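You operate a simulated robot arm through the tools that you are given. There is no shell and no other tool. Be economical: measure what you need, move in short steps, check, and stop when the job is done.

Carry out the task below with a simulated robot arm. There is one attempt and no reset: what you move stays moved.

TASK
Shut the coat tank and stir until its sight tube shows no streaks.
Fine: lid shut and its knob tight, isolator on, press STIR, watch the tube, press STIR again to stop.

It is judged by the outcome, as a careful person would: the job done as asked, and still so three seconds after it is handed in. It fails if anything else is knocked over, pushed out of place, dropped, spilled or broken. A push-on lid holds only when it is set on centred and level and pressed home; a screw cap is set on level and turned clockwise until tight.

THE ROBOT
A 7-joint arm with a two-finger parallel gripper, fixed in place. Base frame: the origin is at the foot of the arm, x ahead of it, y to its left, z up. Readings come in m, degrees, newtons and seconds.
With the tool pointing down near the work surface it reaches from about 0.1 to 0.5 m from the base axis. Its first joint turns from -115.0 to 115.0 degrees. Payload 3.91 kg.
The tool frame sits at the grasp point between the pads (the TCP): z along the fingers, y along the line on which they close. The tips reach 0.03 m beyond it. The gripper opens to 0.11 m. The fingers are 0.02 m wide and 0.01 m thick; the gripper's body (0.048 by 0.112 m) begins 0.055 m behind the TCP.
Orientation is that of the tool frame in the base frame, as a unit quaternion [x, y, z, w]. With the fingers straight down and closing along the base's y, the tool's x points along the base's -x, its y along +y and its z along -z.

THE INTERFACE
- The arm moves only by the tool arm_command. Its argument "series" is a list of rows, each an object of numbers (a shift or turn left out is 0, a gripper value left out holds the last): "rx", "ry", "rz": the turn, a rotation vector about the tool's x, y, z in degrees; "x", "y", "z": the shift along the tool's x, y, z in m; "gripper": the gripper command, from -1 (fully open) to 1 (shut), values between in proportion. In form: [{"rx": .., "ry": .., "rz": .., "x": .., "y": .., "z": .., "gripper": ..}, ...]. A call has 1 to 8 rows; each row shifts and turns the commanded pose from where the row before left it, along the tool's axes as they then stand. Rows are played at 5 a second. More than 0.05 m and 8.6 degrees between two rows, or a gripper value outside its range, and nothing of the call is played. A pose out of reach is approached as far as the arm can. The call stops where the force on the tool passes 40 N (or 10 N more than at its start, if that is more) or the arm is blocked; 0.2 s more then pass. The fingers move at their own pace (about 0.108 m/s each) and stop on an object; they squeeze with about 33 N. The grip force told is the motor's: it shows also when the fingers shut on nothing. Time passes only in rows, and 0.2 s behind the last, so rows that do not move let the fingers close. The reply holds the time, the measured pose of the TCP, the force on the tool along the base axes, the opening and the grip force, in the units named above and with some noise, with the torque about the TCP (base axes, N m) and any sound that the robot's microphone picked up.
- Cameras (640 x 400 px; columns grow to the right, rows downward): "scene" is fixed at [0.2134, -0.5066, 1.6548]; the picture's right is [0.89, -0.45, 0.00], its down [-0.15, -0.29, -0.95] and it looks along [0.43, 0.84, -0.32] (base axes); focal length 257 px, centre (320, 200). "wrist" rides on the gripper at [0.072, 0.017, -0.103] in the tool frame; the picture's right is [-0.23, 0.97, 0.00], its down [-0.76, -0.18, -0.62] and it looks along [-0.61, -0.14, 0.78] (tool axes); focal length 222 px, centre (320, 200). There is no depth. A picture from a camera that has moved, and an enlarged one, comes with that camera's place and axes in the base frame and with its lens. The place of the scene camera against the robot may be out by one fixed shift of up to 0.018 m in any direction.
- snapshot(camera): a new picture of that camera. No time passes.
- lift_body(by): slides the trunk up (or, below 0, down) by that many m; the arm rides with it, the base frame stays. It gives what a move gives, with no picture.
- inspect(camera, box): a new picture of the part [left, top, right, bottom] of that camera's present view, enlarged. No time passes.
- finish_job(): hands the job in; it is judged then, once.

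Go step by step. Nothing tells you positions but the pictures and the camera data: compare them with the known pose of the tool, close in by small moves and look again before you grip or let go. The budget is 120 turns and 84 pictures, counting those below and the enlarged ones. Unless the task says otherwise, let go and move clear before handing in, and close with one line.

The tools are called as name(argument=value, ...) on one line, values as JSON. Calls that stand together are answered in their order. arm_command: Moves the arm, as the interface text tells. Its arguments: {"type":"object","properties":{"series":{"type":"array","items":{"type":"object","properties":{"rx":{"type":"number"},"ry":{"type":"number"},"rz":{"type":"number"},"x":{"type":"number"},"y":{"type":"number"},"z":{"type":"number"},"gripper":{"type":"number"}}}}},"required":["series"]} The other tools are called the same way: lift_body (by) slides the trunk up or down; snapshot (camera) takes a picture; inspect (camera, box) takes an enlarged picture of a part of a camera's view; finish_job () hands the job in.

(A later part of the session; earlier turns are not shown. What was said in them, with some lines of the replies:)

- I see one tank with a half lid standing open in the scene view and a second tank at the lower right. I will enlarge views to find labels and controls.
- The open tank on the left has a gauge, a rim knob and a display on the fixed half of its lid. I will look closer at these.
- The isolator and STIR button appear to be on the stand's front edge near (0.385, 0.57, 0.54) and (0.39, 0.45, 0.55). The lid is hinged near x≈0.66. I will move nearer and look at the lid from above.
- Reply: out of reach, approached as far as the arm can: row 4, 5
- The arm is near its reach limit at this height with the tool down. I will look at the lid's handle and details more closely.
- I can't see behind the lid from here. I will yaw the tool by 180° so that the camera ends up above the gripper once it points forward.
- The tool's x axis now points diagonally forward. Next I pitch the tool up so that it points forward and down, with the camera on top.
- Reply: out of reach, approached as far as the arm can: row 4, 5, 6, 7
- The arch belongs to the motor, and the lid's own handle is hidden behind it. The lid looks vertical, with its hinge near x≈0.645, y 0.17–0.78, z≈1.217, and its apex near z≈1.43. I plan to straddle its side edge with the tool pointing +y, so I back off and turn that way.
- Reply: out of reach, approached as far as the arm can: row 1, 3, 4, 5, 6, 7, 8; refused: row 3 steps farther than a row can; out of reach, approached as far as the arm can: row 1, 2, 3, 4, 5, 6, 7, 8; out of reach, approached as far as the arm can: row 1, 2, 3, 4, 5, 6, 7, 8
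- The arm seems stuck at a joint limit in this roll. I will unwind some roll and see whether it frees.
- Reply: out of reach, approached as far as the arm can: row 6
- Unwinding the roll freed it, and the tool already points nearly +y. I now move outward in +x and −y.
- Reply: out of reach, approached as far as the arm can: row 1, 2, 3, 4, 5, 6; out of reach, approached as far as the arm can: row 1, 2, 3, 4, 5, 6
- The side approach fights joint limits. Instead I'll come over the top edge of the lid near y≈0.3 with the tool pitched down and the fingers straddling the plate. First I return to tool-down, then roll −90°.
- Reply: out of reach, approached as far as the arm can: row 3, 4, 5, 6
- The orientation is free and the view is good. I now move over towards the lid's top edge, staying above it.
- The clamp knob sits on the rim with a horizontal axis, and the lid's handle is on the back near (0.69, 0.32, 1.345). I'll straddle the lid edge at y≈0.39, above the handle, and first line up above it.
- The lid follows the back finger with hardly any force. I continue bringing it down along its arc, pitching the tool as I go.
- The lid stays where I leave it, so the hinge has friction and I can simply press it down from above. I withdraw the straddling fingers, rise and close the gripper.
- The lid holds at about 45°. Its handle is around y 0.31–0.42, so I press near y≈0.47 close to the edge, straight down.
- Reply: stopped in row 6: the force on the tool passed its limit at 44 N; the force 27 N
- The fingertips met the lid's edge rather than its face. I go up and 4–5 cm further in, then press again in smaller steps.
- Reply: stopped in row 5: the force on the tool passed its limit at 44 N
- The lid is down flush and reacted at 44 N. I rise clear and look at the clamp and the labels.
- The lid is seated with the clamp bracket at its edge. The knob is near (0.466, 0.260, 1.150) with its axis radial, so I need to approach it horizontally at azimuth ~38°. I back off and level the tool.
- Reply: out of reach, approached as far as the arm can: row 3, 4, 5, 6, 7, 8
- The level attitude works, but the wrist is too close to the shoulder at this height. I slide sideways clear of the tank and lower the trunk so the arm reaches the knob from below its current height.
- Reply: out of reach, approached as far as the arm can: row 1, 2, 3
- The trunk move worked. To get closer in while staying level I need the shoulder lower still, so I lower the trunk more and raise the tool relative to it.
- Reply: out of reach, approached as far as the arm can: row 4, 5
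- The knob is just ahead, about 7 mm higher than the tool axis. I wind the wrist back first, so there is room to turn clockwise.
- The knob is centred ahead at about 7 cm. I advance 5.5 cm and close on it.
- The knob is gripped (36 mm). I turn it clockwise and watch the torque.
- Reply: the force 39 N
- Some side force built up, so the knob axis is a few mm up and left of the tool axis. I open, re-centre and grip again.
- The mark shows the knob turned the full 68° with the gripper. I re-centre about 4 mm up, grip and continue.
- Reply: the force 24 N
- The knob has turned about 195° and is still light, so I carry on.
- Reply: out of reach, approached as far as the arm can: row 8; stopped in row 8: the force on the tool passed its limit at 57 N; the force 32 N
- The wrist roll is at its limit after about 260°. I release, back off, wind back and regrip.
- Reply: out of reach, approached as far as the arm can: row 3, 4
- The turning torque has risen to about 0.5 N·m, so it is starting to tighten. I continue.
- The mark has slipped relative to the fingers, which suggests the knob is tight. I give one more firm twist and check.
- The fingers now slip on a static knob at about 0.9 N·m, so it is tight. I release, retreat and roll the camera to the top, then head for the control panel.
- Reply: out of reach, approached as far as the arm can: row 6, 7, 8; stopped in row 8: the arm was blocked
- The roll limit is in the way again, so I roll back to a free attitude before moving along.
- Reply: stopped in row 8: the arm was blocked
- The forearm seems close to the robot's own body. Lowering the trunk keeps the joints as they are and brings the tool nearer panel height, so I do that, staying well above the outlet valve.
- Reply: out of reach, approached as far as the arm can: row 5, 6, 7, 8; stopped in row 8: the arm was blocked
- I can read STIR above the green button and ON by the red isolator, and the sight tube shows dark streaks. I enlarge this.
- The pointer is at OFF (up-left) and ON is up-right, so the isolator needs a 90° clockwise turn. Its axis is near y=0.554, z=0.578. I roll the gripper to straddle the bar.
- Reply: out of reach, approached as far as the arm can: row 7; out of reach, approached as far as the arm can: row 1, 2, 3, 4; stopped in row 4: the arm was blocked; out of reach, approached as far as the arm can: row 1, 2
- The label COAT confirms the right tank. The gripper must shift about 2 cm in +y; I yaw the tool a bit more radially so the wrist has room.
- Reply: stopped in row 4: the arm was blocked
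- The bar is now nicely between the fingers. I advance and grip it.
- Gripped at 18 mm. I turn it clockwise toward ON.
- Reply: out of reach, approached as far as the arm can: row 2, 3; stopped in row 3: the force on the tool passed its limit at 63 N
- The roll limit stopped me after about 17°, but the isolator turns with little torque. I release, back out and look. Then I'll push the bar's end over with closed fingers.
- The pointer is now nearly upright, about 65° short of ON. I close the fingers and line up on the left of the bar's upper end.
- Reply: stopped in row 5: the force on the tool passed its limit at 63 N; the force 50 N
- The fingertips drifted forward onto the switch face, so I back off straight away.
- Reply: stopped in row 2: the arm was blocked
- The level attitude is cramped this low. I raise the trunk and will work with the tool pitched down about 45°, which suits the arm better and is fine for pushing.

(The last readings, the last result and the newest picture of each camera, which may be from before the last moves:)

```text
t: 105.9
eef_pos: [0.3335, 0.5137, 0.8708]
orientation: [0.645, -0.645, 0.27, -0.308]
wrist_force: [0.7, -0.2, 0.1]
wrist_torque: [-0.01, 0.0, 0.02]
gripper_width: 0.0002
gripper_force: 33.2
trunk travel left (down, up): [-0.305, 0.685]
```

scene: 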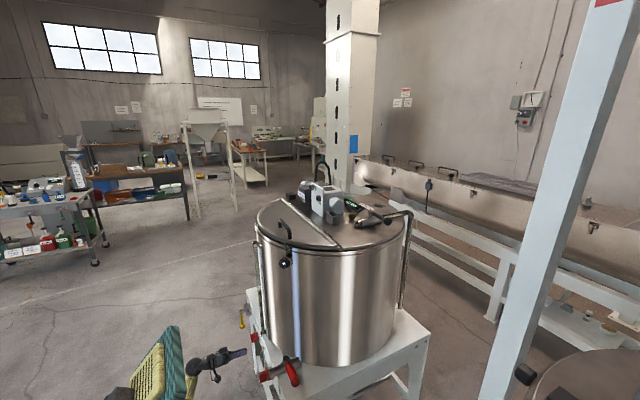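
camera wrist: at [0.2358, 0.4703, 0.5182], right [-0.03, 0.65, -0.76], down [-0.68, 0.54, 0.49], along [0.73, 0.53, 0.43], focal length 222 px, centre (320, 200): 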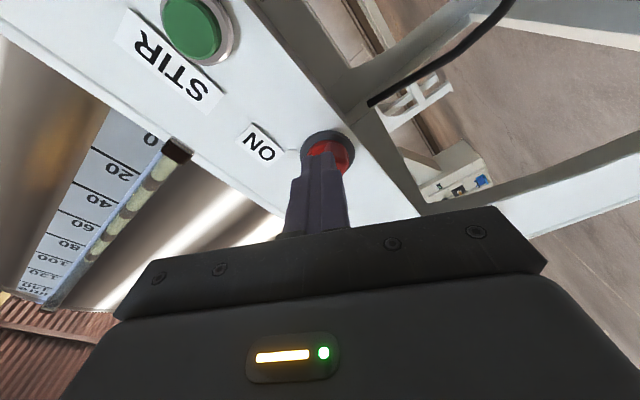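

arm_command(series=[{"x": -0.0147, "y": 0.0316, "z": 0.017}, {"x": -0.0147, "y": 0.0316, "z": 0.017}, {"x": -0.0147, "y": 0.0316, "z": 0.017}, {"x": -0.0147, "y": 0.0316, "z": 0.017}, {"x": -0.0147, "y": 0.0316, "z": 0.017}])

snapshot(camera="wrist")

```text
t: 107.3
eef_pos: [0.3289, 0.5791, 0.7076]
orientation: [-0.621, 0.669, -0.274, 0.302]
wrist_force: [0.8, 0.3, 0.2]
wrist_torque: [-0.03, 0.02, -0.02]
gripper_width: 0.0
gripper_force: 32.8
trunk travel left (down, up): [-0.305, 0.685]
stopped in row 5: the arm was blocked; the commanded pose is now the measured one
```

```text
11 pictures are left
camera wrist: at [0.2384, 0.5069, 0.7582], right [-0.64, 0.3, -0.71], down [-0.31, 0.74, 0.6], along [0.71, 0.6, -0.38], focal length 222 px, centre (320, 200)
```

wrist: 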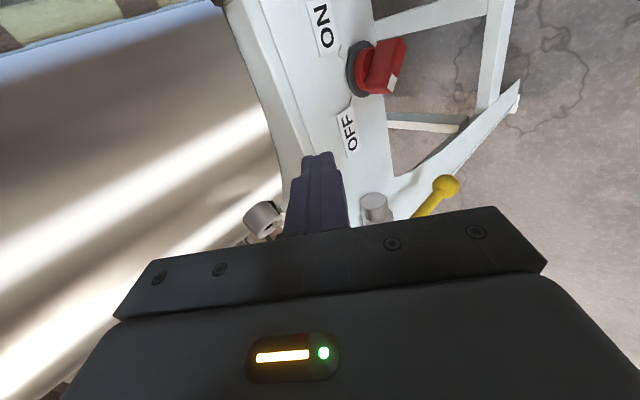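

arm_command(series=[{"x": -0.0043, "y": 0.0187, "z": 0.0213}, {"x": -0.0043, "y": 0.0187, "z": 0.0213}, {"x": -0.0043, "y": 0.0187, "z": 0.0213}])

```text
t: 108.1
eef_pos: [0.3364, 0.5974, 0.624]
orientation: [-0.622, 0.667, -0.274, 0.304]
wrist_force: [0.3, -0.1, 0.7]
wrist_torque: [-0.01, 0.01, -0.01]
gripper_width: 0.0001
gripper_force: 33.3
trunk travel left (down, up): [-0.305, 0.685]
```

arm_command(series=[{"z": 0.014}, {"z": 0.0125}, {"x": 0.0123, "y": -0.0032, "z": -0.0021}, {"x": 0.0123, "y": -0.0032, "z": -0.0021}, {"x": 0.0123, "y": -0.0032, "z": -0.0021}, {"x": 0.0123, "y": -0.0032, "z": -0.0021}])

inspect(camera="wrist", box=[240, 20, 480, 220])

```text
t: 109.1
eef_pos: [0.3603, 0.5778, 0.6164]
orientation: [-0.621, 0.665, -0.274, 0.311]
wrist_force: [2.8, 4.7, 5.2]
wrist_torque: [0.07, -0.15, 0.18]
gripper_width: 0.0003
gripper_force: 33.1
trunk travel left (down, up): [-0.305, 0.685]
stopped in row 5: the force on the tool passed its limit at 50 N (the readings are from after the stop); the commanded pose is now the measured one
```

```text
2.00 times, centred on (360, 120) of wrist
camera zoom: at [0.2699, 0.5046, 0.6652], right [-0.63, 0.3, -0.71], down [-0.33, 0.73, 0.6], along [0.7, 0.61, -0.36], focal length 444 px, centre (240, 360)
```

zoom: 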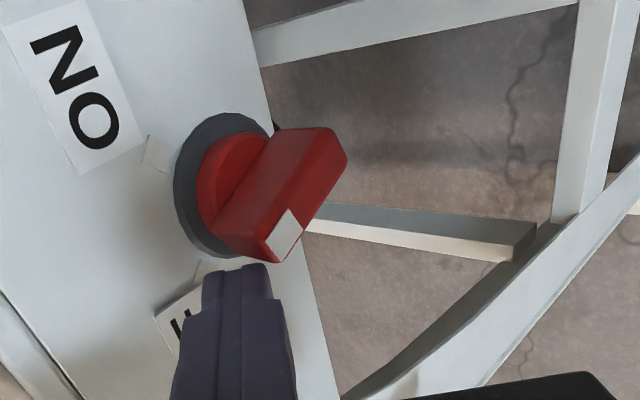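

The pointer is still at OFF and I met the bar's end face. I must push from its lower-left side, up and to the right, so I back out and reposition there.

arm_command(series=[{"z": -0.03}, {"x": -0.0085, "y": 0.0178, "z": 0.0155}, {"x": -0.0085, "y": 0.0178, "z": 0.0155}, {"x": 0.0047, "y": -0.0063, "z": 0.0216}])

inspect(camera="wrist", box=[240, 20, 480, 220])

```text
t: 110.1
eef_pos: [0.3536, 0.5944, 0.5799]
orientation: [-0.624, 0.663, -0.274, 0.31]
wrist_force: [0.4, 0.2, -0.6]
wrist_torque: [0.01, 0.02, 0.0]
gripper_width: 0.0
gripper_force: 32.8
trunk travel left (down, up): [-0.305, 0.685]
```

```text
2.00 times, centred on (360, 120) of wrist
camera zoom: at [0.2646, 0.5201, 0.6278], right [-0.63, 0.3, -0.71], down [-0.33, 0.73, 0.6], along [0.7, 0.61, -0.37], focal length 444 px, centre (240, 360)
```

zoom: 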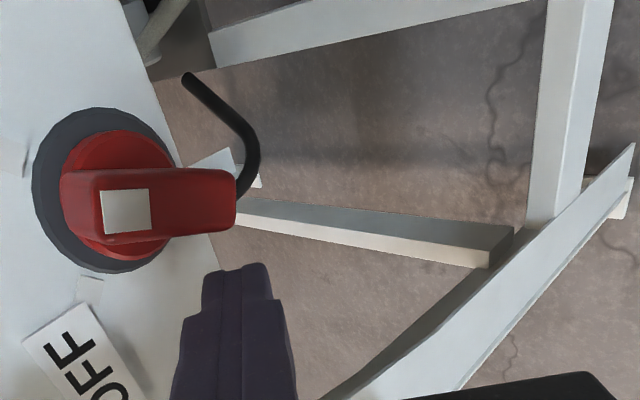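

The bar is now upright, halfway to ON. I rise 2 cm and push its upper end to the right.

arm_command(series=[{"x": -0.0013, "y": -0.0148, "z": -0.0133}, {"x": 0.01, "y": -0.0008}, {"x": 0.01, "y": -0.0008}, {"x": 0.0106, "y": -0.0046, "z": -0.0034}, {"x": 0.0106, "y": -0.0046, "z": -0.0034}, {"x": 0.0106, "y": -0.0046, "z": -0.0034}])

inspect(camera="wrist", box=[240, 20, 480, 220])

```text
t: 110.9
eef_pos: [0.3616, 0.5794, 0.5997]
orientation: [-0.62, 0.667, -0.27, 0.311]
wrist_force: [-31.7, 3.8, 4.6]
wrist_torque: [-0.07, 0.45, -0.18]
gripper_width: 0.0001
gripper_force: 33.4
trunk travel left (down, up): [-0.305, 0.685]
stopped in row 3: the force on the tool passed its limit at 56 N (the readings are from after the stop); the commanded pose is now the measured one
```

```text
2.00 times, centred on (360, 120) of wrist
camera zoom: at [0.2714, 0.506, 0.648], right [-0.64, 0.31, -0.71], down [-0.32, 0.73, 0.61], along [0.7, 0.61, -0.36], focal length 444 px, centre (240, 360)
```

zoom: 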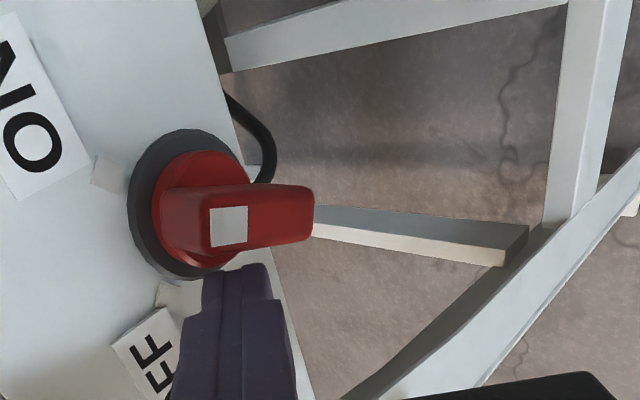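

The tip was touching the dial's collar. I back off 1.4 cm in x and push sideways again.

arm_command(series=[{"y": 0.0093, "z": -0.0104}, {"x": 0.008, "y": -0.0006}, {"x": 0.0085, "y": -0.0035, "z": -0.0025}, {"x": 0.0085, "y": -0.0035, "z": -0.0025}, {"x": 0.0085, "y": -0.0035, "z": -0.0025}, {"x": 0.0085, "y": -0.0007}])

inspect(camera="wrist", box=[240, 20, 480, 220])

```text
t: 111.3
eef_pos: [0.3608, 0.5804, 0.6002]
orientation: [-0.619, 0.669, -0.268, 0.313]
wrist_force: [-36.2, 4.5, 5.7]
wrist_torque: [-0.05, 0.54, -0.2]
gripper_width: 0.0001
gripper_force: 33.0
trunk travel left (down, up): [-0.305, 0.685]
stopped in row 1: the force on the tool passed its limit at 49 N (the readings are from after the stop); the commanded pose is now the measured one
```

```text
2.00 times, centred on (360, 120) of wrist
camera zoom: at [0.2711, 0.5062, 0.6475], right [-0.63, 0.32, -0.71], down [-0.32, 0.72, 0.61], along [0.7, 0.61, -0.36], focal length 444 px, centre (240, 360)
```

zoom: 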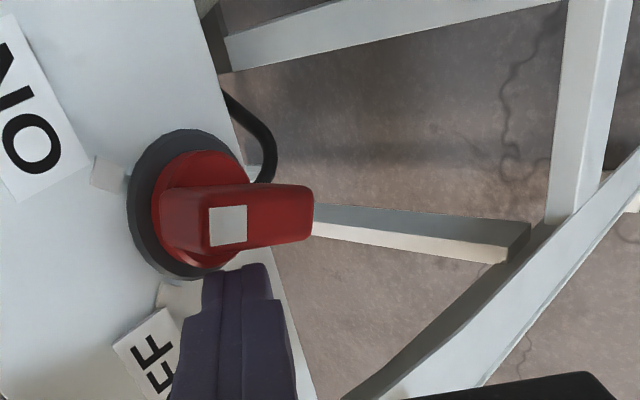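

arm_command(series=[{"z": -0.012}])

arm_command(series=[{"z": -0.012}])

```text
t: 111.7
eef_pos: [0.3607, 0.5798, 0.6]
orientation: [-0.618, 0.671, -0.267, 0.312]
wrist_force: [-29.8, 11.4, 0.3]
wrist_torque: [0.31, 0.57, 0.02]
gripper_width: 0.0001
gripper_force: 32.7
trunk travel left (down, up): [-0.305, 0.685]
stopped in row 1: the force on the tool passed its limit at 52 N (the readings are from after the stop); the commanded pose is now the measured one
```

```text
t: 112.0
eef_pos: [0.3623, 0.5814, 0.6004]
orientation: [-0.616, 0.674, -0.266, 0.309]
wrist_force: [-18.8, 11.7, -1.4]
wrist_torque: [0.33, 0.43, 0.11]
gripper_width: 0.0003
gripper_force: 32.7
trunk travel left (down, up): [-0.305, 0.685]
stopped in row 1: the force on the tool passed its limit at 46 N (the readings are from after the stop); the commanded pose is now the measured one
```

The arm can't retreat because its links are cramped behind. I raise the trunk to disengage upward, and will work with the tool steeper and the arm more stretched.

lift_body(by=0.3)

arm_command(series=[{"rx": -8.5}, {"rx": -8.5}, {"rx": -6}, {"y": 0.025, "z": -0.01}, {"y": 0.025, "z": -0.01}])

```text
t: 115.0
eef_pos: [0.3625, 0.5775, 0.9023]
orientation: [-0.615, 0.673, -0.267, 0.311]
wrist_force: [0.3, -0.7, -0.6]
wrist_torque: [0.01, -0.01, 0.01]
gripper_width: 0.0
gripper_force: 33.0
trunk travel left (down, up): [-0.605, 0.385]
```

```text
t: 116.2
eef_pos: [0.3077, 0.583, 0.8978]
orientation: [-0.666, 0.712, -0.128, 0.182]
wrist_force: [-0.1, -0.1, 0.0]
wrist_torque: [0.01, -0.03, 0.02]
gripper_width: 0.0
gripper_force: 32.8
trunk travel left (down, up): [-0.605, 0.385]
```

The arm is free now. I descend along the left side of the isolator with the steeper tool.

arm_command(series=[{"x": 0.002, "y": 0.0136, "z": 0.0393}, {"x": 0.002, "y": 0.0136, "z": 0.0393}, {"x": 0.002, "y": 0.0136, "z": 0.0393}, {"x": 0.002, "y": 0.0136, "z": 0.0393}, {"x": 0.002, "y": 0.0136, "z": 0.0393}, {"x": 0.002, "y": 0.0136, "z": 0.0393}])

```text
t: 117.6
eef_pos: [0.3359, 0.5909, 0.65]
orientation: [-0.667, 0.712, -0.127, 0.182]
wrist_force: [-0.5, 0.2, -0.3]
wrist_torque: [0.0, 0.03, -0.01]
gripper_width: 0.0001
gripper_force: 33.1
trunk travel left (down, up): [-0.605, 0.385]
```

arm_command(series=[{"x": 0.002, "y": -0.002, "z": 0.0263}, {"x": 0.002, "y": -0.002, "z": 0.0263}, {"x": 0.0099, "y": -0.0008, "z": -0.0006}, {"x": 0.0097, "y": -0.0021, "z": -0.0033}, {"x": 0.0097, "y": -0.0021, "z": -0.0033}, {"x": 0.0097, "y": -0.0021, "z": -0.0033}])

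snapshot(camera="wrist")

```text
t: 118.9
eef_pos: [0.3608, 0.566, 0.6165]
orientation: [-0.667, 0.71, -0.122, 0.19]
wrist_force: [-0.1, 0.4, 1.4]
wrist_torque: [-0.03, 0.0, 0.01]
gripper_width: 0.0001
gripper_force: 32.9
trunk travel left (down, up): [-0.605, 0.385]
stopped in row 6: the force on the tool passed its limit at 47 N (the readings are from after the stop); the commanded pose is now the measured one
```

```text
6 pictures are left
camera wrist: at [0.2986, 0.4866, 0.6921], right [-0.87, 0.3, -0.39], down [-0.08, 0.69, 0.72], along [0.49, 0.65, -0.58], focal length 222 px, centre (320, 200)
```

wrist: 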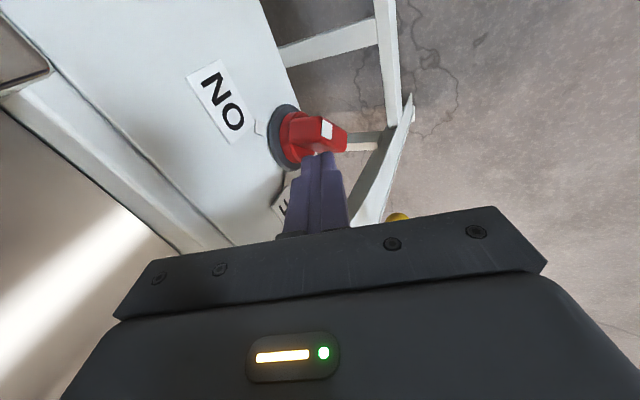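

The pointer has moved past upright toward ON. I keep pushing gently.

arm_command(series=[{"x": 0.008, "y": -0.001, "z": -0.002}, {"x": 0.008, "y": -0.001, "z": -0.002}, {"x": 0.006, "y": 0.001, "z": 0.002}])

inspect(camera="wrist", box=[180, 50, 420, 220])

```text
t: 119.5
eef_pos: [0.3566, 0.5583, 0.6231]
orientation: [-0.668, 0.707, -0.117, 0.199]
wrist_force: [0.6, -1.2, 0.3]
wrist_torque: [0.02, -0.02, 0.04]
gripper_width: 0.0
gripper_force: 32.8
trunk travel left (down, up): [-0.605, 0.385]
stopped in row 3: the force on the tool passed its limit at 46 N (the readings are from after the stop); the commanded pose is now the measured one
```

```text
2.35 times, centred on (300, 135) of wrist
camera zoom: at [0.2964, 0.4775, 0.6974], right [-0.87, 0.3, -0.39], down [-0.09, 0.68, 0.73], along [0.49, 0.67, -0.56], focal length 523 px, centre (367, 353)
```

zoom: 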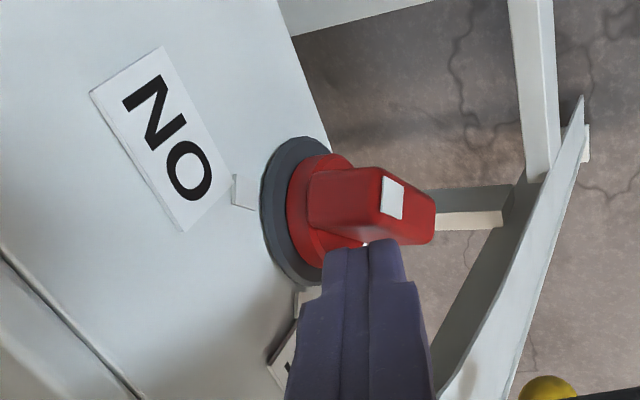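

The bar now lies close to the ON direction. I finish by pressing down on the pointer end from above to seat it against the ON stop.

arm_command(series=[{"x": -0.001, "y": -0.006, "z": -0.014}, {"x": 0.011, "y": -0.0009, "z": -0.0006}, {"x": 0.011, "y": -0.0009, "z": -0.0006}, {"x": 0.0009, "y": 0.0042, "z": 0.009}, {"x": 0.0009, "y": 0.0042, "z": 0.009}, {"x": 0.0005, "y": 0.002, "z": 0.0045}, {"x": 0.0005, "y": 0.002, "z": 0.0045}])

```text
t: 120.7
eef_pos: [0.3574, 0.54, 0.6287]
orientation: [-0.668, 0.705, -0.118, 0.206]
wrist_force: [-9.0, -6.2, 25.9]
wrist_torque: [0.05, 0.11, 0.01]
gripper_width: 0.0001
gripper_force: 33.1
trunk travel left (down, up): [-0.605, 0.385]
stopped in row 6: the force on the tool passed its limit at 51 N (the readings are from after the stop); the commanded pose is now the measured one
```

The bar is against its stop (about 50 N, no movement), so the isolator should be ON. Next I move over to the STIR button at about (0.384, 0.437, 0.58).

arm_command(series=[{"x": -0.002, "y": 0.0074, "z": -0.0476}, {"x": 0.0342, "y": -0.0028, "z": -0.002}, {"x": 0.0342, "y": -0.0028, "z": -0.002}, {"x": 0.0342, "y": -0.0028, "z": -0.002}, {"x": 0.0028, "y": 0.0132, "z": 0.028}, {"x": 0.0028, "y": 0.0132, "z": 0.028}])

snapshot(camera="wrist")

```text
t: 122.1
eef_pos: [0.3342, 0.435, 0.5952]
orientation: [-0.668, 0.706, -0.119, 0.203]
wrist_force: [0.2, 0.6, -0.3]
wrist_torque: [0.0, 0.0, -0.02]
gripper_width: 0.0
gripper_force: 33.0
trunk travel left (down, up): [-0.605, 0.385]
```

```text
4 pictures are left
camera wrist: at [0.2726, 0.3544, 0.6701], right [-0.87, 0.3, -0.4], down [-0.1, 0.68, 0.73], along [0.49, 0.67, -0.56], focal length 222 px, centre (320, 200)
```

wrist: 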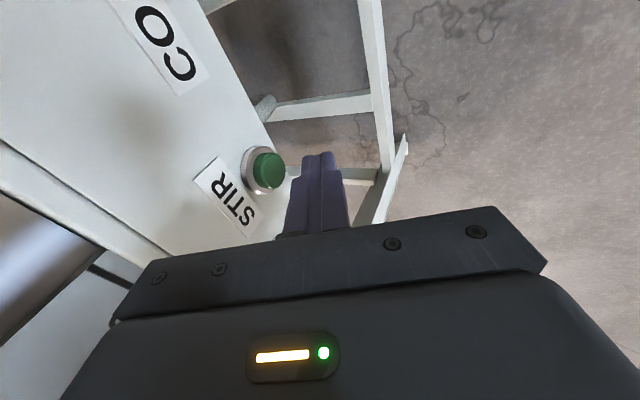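

arm_command(series=[{"x": 0.0043, "y": -0.0038, "z": -0.0072}, {"y": -0.0108, "z": 0.0052}, {"y": -0.0072, "z": 0.0034}, {"y": -0.0045, "z": 0.0022}, {"y": -0.0045, "z": 0.0022}, {"y": -0.0045, "z": 0.0022}])

```text
t: 123.5
eef_pos: [0.3669, 0.4299, 0.6032]
orientation: [-0.669, 0.706, -0.118, 0.202]
wrist_force: [-11.3, -1.4, 0.7]
wrist_torque: [-0.03, 0.26, 0.03]
gripper_width: 0.0
gripper_force: 33.2
trunk travel left (down, up): [-0.605, 0.385]
heard: click
```

A click was heard and the button gave 11 N. I back off and listen.

arm_command(series=[{"y": 0.0135, "z": -0.0065}, {"y": 0.0135, "z": -0.0065}, {"x": 0}, {"x": 0}, {"x": 0}])

```text
t: 124.7
eef_pos: [0.3395, 0.4296, 0.6052]
orientation: [-0.668, 0.706, -0.118, 0.203]
wrist_force: [0.4, -0.3, -0.4]
wrist_torque: [-0.03, 0.01, -0.02]
gripper_width: 0.0
gripper_force: 32.9
trunk travel left (down, up): [-0.605, 0.385]
```

I move up to where the wrist camera can see the sight tube, while the stirrer runs.

arm_command(series=[{"y": 0.0126, "z": -0.006}, {"x": -0.0043, "y": -0.0205, "z": -0.0435}, {"x": -0.0043, "y": -0.0205, "z": -0.0435}, {"x": -0.0043, "y": -0.0205, "z": -0.0435}, {"x": -0.0043, "y": -0.0205, "z": -0.0435}, {"x": -0.0043, "y": -0.0205, "z": -0.0435}, {"x": -0.025, "y": 0.002, "z": 0.0015}, {"x": -0.025, "y": 0.002, "z": 0.0015}])

inspect(camera="wrist", box=[160, 20, 400, 220])

```text
t: 126.5
eef_pos: [0.3206, 0.4713, 0.8463]
orientation: [-0.668, 0.707, -0.119, 0.202]
wrist_force: [-0.1, 0.2, -0.8]
wrist_torque: [-0.05, -0.01, -0.02]
gripper_width: 0.0
gripper_force: 32.8
trunk travel left (down, up): [-0.605, 0.385]
```

```text
2.00 times, centred on (280, 120) of wrist
camera zoom: at [0.259, 0.3906, 0.9202], right [-0.87, 0.3, -0.4], down [-0.1, 0.68, 0.73], along [0.49, 0.67, -0.56], focal length 444 px, centre (400, 360)
```

zoom: 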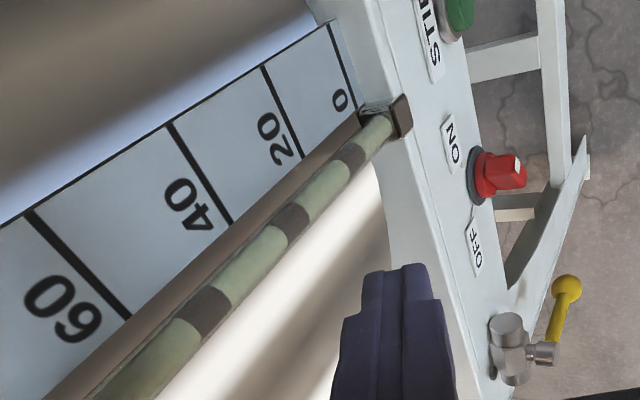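

The tube still shows streaks about 5 s in. I wait some more before looking again.

arm_command(series=[{"x": 0}, {"x": 0}, {"x": 0}, {"x": 0}, {"x": 0}, {"x": 0}, {"x": 0}, {"x": 0}])

arm_command(series=[{"x": 0}, {"x": 0}, {"x": 0}, {"x": 0}, {"x": 0}, {"x": 0}, {"x": 0}, {"x": 0}])

arm_command(series=[{"x": 0}, {"x": 0}, {"x": 0}, {"x": 0}, {"x": 0}, {"x": 0}, {"x": 0}, {"x": 0}])

arm_command(series=[{"x": 0}, {"x": 0}, {"x": 0}, {"x": 0}, {"x": 0}, {"x": 0}, {"x": 0}, {"x": 0}])

inspect(camera="wrist", box=[240, 50, 440, 150])

```text
t: 128.3
eef_pos: [0.3211, 0.4716, 0.8466]
orientation: [-0.668, 0.706, -0.119, 0.202]
wrist_force: [-0.3, -0.7, -0.9]
wrist_torque: [-0.01, -0.01, 0.01]
gripper_width: 0.0001
gripper_force: 33.0
trunk travel left (down, up): [-0.605, 0.385]
```

```text
t: 130.1
eef_pos: [0.3213, 0.4708, 0.8463]
orientation: [-0.667, 0.707, -0.119, 0.202]
wrist_force: [-0.2, 0.7, -0.1]
wrist_torque: [0.0, 0.01, -0.02]
gripper_width: 0.0
gripper_force: 33.0
trunk travel left (down, up): [-0.605, 0.385]
```

```text
t: 131.9
eef_pos: [0.321, 0.4721, 0.8456]
orientation: [-0.668, 0.706, -0.119, 0.202]
wrist_force: [-0.2, -0.1, 0.8]
wrist_torque: [0.01, 0.01, -0.02]
gripper_width: 0.0
gripper_force: 33.2
trunk travel left (down, up): [-0.605, 0.385]
```

```text
t: 133.7
eef_pos: [0.3199, 0.4726, 0.8472]
orientation: [-0.668, 0.706, -0.118, 0.203]
wrist_force: [-0.8, 0.2, 0.1]
wrist_torque: [0.0, 0.0, -0.01]
gripper_width: 0.0
gripper_force: 32.8
trunk travel left (down, up): [-0.605, 0.385]
```

```text
3.20 times, centred on (340, 100) of wrist
camera zoom: at [0.2589, 0.3902, 0.9201], right [-0.87, 0.3, -0.4], down [-0.1, 0.68, 0.73], along [0.49, 0.67, -0.56], focal length 711 px, centre (256, 520)
```

zoom: 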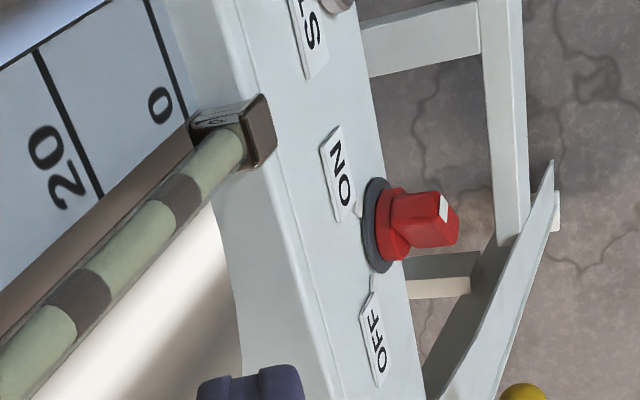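

The geometry of the last press fits the pointer standing at the ON mark against its stop. The streaks look a little paler, so I let it stir on for about 25 s before using another picture.

arm_command(series=[{"x": 0}, {"x": 0}, {"x": 0}, {"x": 0}, {"x": 0}, {"x": 0}, {"x": 0}, {"x": 0}])

arm_command(series=[{"x": 0}, {"x": 0}, {"x": 0}, {"x": 0}, {"x": 0}, {"x": 0}, {"x": 0}, {"x": 0}])

arm_command(series=[{"x": 0}, {"x": 0}, {"x": 0}, {"x": 0}, {"x": 0}, {"x": 0}, {"x": 0}, {"x": 0}])

arm_command(series=[{"x": 0}, {"x": 0}, {"x": 0}, {"x": 0}, {"x": 0}, {"x": 0}, {"x": 0}, {"x": 0}])

arm_command(series=[{"x": 0}, {"x": 0}, {"x": 0}, {"x": 0}, {"x": 0}, {"x": 0}, {"x": 0}, {"x": 0}])

arm_command(series=[{"x": 0}, {"x": 0}, {"x": 0}, {"x": 0}, {"x": 0}, {"x": 0}, {"x": 0}, {"x": 0}])

arm_command(series=[{"x": 0}, {"x": 0}, {"x": 0}, {"x": 0}, {"x": 0}, {"x": 0}, {"x": 0}, {"x": 0}])

arm_command(series=[{"x": 0}, {"x": 0}, {"x": 0}, {"x": 0}, {"x": 0}, {"x": 0}, {"x": 0}, {"x": 0}])

arm_command(series=[{"x": 0}, {"x": 0}, {"x": 0}, {"x": 0}, {"x": 0}, {"x": 0}, {"x": 0}, {"x": 0}])

arm_command(series=[{"x": 0}, {"x": 0}, {"x": 0}, {"x": 0}, {"x": 0}, {"x": 0}, {"x": 0}, {"x": 0}])

inspect(camera="wrist", box=[160, 20, 400, 220])

```text
t: 135.5
eef_pos: [0.3215, 0.472, 0.8459]
orientation: [-0.668, 0.706, -0.118, 0.202]
wrist_force: [-0.1, 0.0, -0.1]
wrist_torque: [0.01, 0.0, 0.01]
gripper_width: 0.0
gripper_force: 33.4
trunk travel left (down, up): [-0.605, 0.385]
```

```text
t: 137.3
eef_pos: [0.3202, 0.4711, 0.8465]
orientation: [-0.668, 0.706, -0.118, 0.203]
wrist_force: [0.0, -0.7, 0.8]
wrist_torque: [0.02, 0.01, 0.0]
gripper_width: 0.0001
gripper_force: 32.8
trunk travel left (down, up): [-0.605, 0.385]
```

```text
t: 139.1
eef_pos: [0.32, 0.4722, 0.8456]
orientation: [-0.668, 0.707, -0.119, 0.202]
wrist_force: [-0.2, 0.0, -0.2]
wrist_torque: [0.03, -0.01, -0.02]
gripper_width: 0.0
gripper_force: 32.9
trunk travel left (down, up): [-0.605, 0.385]
```

```text
t: 140.9
eef_pos: [0.3208, 0.4723, 0.846]
orientation: [-0.668, 0.706, -0.119, 0.202]
wrist_force: [-0.1, -0.1, -0.4]
wrist_torque: [0.0, 0.03, 0.01]
gripper_width: 0.0
gripper_force: 33.3
trunk travel left (down, up): [-0.605, 0.385]
```

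```text
t: 142.7
eef_pos: [0.3205, 0.471, 0.8469]
orientation: [-0.668, 0.706, -0.119, 0.202]
wrist_force: [0.8, -0.9, 0.2]
wrist_torque: [-0.02, 0.01, 0.0]
gripper_width: 0.0
gripper_force: 33.0
trunk travel left (down, up): [-0.605, 0.385]
```

```text
t: 144.5
eef_pos: [0.3212, 0.4726, 0.8461]
orientation: [-0.668, 0.707, -0.118, 0.202]
wrist_force: [0.2, 0.1, 0.9]
wrist_torque: [0.01, 0.0, 0.02]
gripper_width: 0.0
gripper_force: 32.9
trunk travel left (down, up): [-0.605, 0.385]
```

```text
t: 146.3
eef_pos: [0.321, 0.4715, 0.847]
orientation: [-0.668, 0.707, -0.119, 0.202]
wrist_force: [-0.1, 0.5, -0.2]
wrist_torque: [-0.02, 0.0, 0.01]
gripper_width: 0.0001
gripper_force: 32.4
trunk travel left (down, up): [-0.605, 0.385]
```

```text
t: 148.1
eef_pos: [0.3201, 0.4717, 0.8463]
orientation: [-0.668, 0.706, -0.118, 0.202]
wrist_force: [-0.5, 0.2, -0.1]
wrist_torque: [0.04, -0.01, 0.01]
gripper_width: 0.0
gripper_force: 33.1
trunk travel left (down, up): [-0.605, 0.385]
```

```text
t: 149.9
eef_pos: [0.3208, 0.4702, 0.8461]
orientation: [-0.667, 0.707, -0.119, 0.202]
wrist_force: [0.9, 0.5, 1.3]
wrist_torque: [-0.02, -0.02, 0.0]
gripper_width: 0.0001
gripper_force: 32.7
trunk travel left (down, up): [-0.605, 0.385]
```

```text
t: 151.7
eef_pos: [0.3199, 0.4716, 0.8469]
orientation: [-0.668, 0.706, -0.118, 0.203]
wrist_force: [0.2, -0.1, -0.2]
wrist_torque: [0.0, -0.02, 0.0]
gripper_width: 0.0
gripper_force: 33.2
trunk travel left (down, up): [-0.605, 0.385]
```

```text
2.00 times, centred on (280, 120) of wrist
camera zoom: at [0.2589, 0.3902, 0.9201], right [-0.87, 0.3, -0.4], down [-0.1, 0.68, 0.73], along [0.49, 0.67, -0.56], focal length 444 px, centre (400, 360)
```

zoom: 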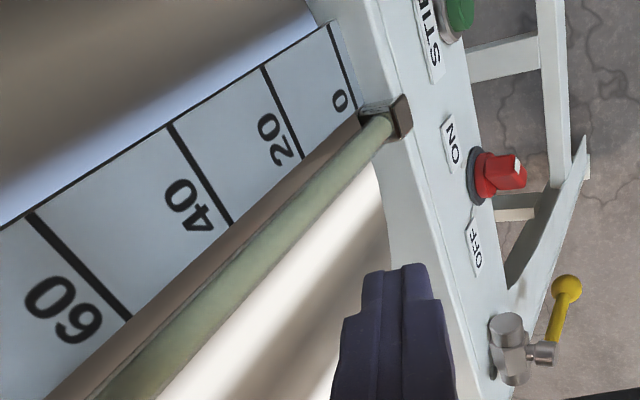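

The tube now shows an even colour with no streaks. I go back to the STIR button and press it again to stop.

arm_command(series=[{"x": 0.0418, "y": -0.0034, "z": -0.0025}, {"x": 0.0044, "y": 0.0207, "z": 0.0438}, {"x": 0.0044, "y": 0.0207, "z": 0.0438}, {"x": 0.0044, "y": 0.0207, "z": 0.0438}, {"x": 0.0044, "y": 0.0207, "z": 0.0438}, {"x": 0.0044, "y": 0.0207, "z": 0.0438}])

```text
t: 153.1
eef_pos: [0.3263, 0.4391, 0.6006]
orientation: [-0.668, 0.706, -0.119, 0.202]
wrist_force: [0.2, -0.7, 0.7]
wrist_torque: [0.0, 0.03, 0.03]
gripper_width: 0.0
gripper_force: 33.0
trunk travel left (down, up): [-0.605, 0.385]
```

arm_command(series=[{"x": 0.0088, "y": -0.0018, "z": -0.003}, {"y": -0.0126, "z": 0.006}, {"y": -0.0108, "z": 0.0052}, {"y": -0.0054, "z": 0.0026}, {"y": -0.0045, "z": 0.0022}, {"y": -0.004, "z": 0.002}])

```text
t: 154.5
eef_pos: [0.3659, 0.428, 0.605]
orientation: [-0.669, 0.706, -0.118, 0.202]
wrist_force: [-2.3, 0.9, 0.1]
wrist_torque: [-0.02, 0.06, 0.03]
gripper_width: 0.0
gripper_force: 33.1
trunk travel left (down, up): [-0.605, 0.385]
heard: click
```

Click heard, so the stirrer should be stopped. I back off and move up clear.

arm_command(series=[{"y": 0.0135, "z": -0.0065}, {"y": 0.0135, "z": -0.0065}, {"y": 0.0126, "z": -0.006}, {"x": -0.0043, "y": -0.0205, "z": -0.0435}, {"x": -0.0043, "y": -0.0205, "z": -0.0435}, {"x": -0.0043, "y": -0.0205, "z": -0.0435}, {"x": -0.0043, "y": -0.0205, "z": -0.0435}, {"x": -0.0043, "y": -0.0205, "z": -0.0435}])

snapshot(camera="scene")

```text
t: 156.3
eef_pos: [0.3188, 0.4201, 0.8461]
orientation: [-0.668, 0.706, -0.118, 0.203]
wrist_force: [0.0, 0.3, 0.5]
wrist_torque: [-0.01, 0.02, -0.02]
gripper_width: 0.0
gripper_force: 33.1
trunk travel left (down, up): [-0.605, 0.385]
```

```text
0 pictures are left
```

scene: 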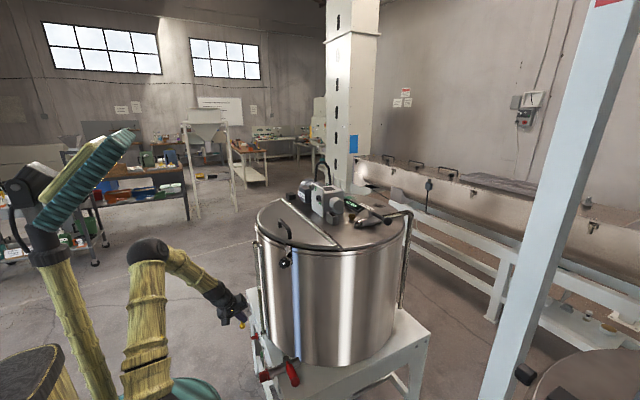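

The lid is shut, the arm is clear, and everything else stands where it was. I hand the job in.

finish_job()

```text
The job is handed in.
```

The COAT tank's lid is shut, its knob is tight and the isolator is at ON. I stirred it until the sight tube showed no streaks, then pressed STIR again and heard it click, though I had no pictures left to see that the stirrer had stopped.
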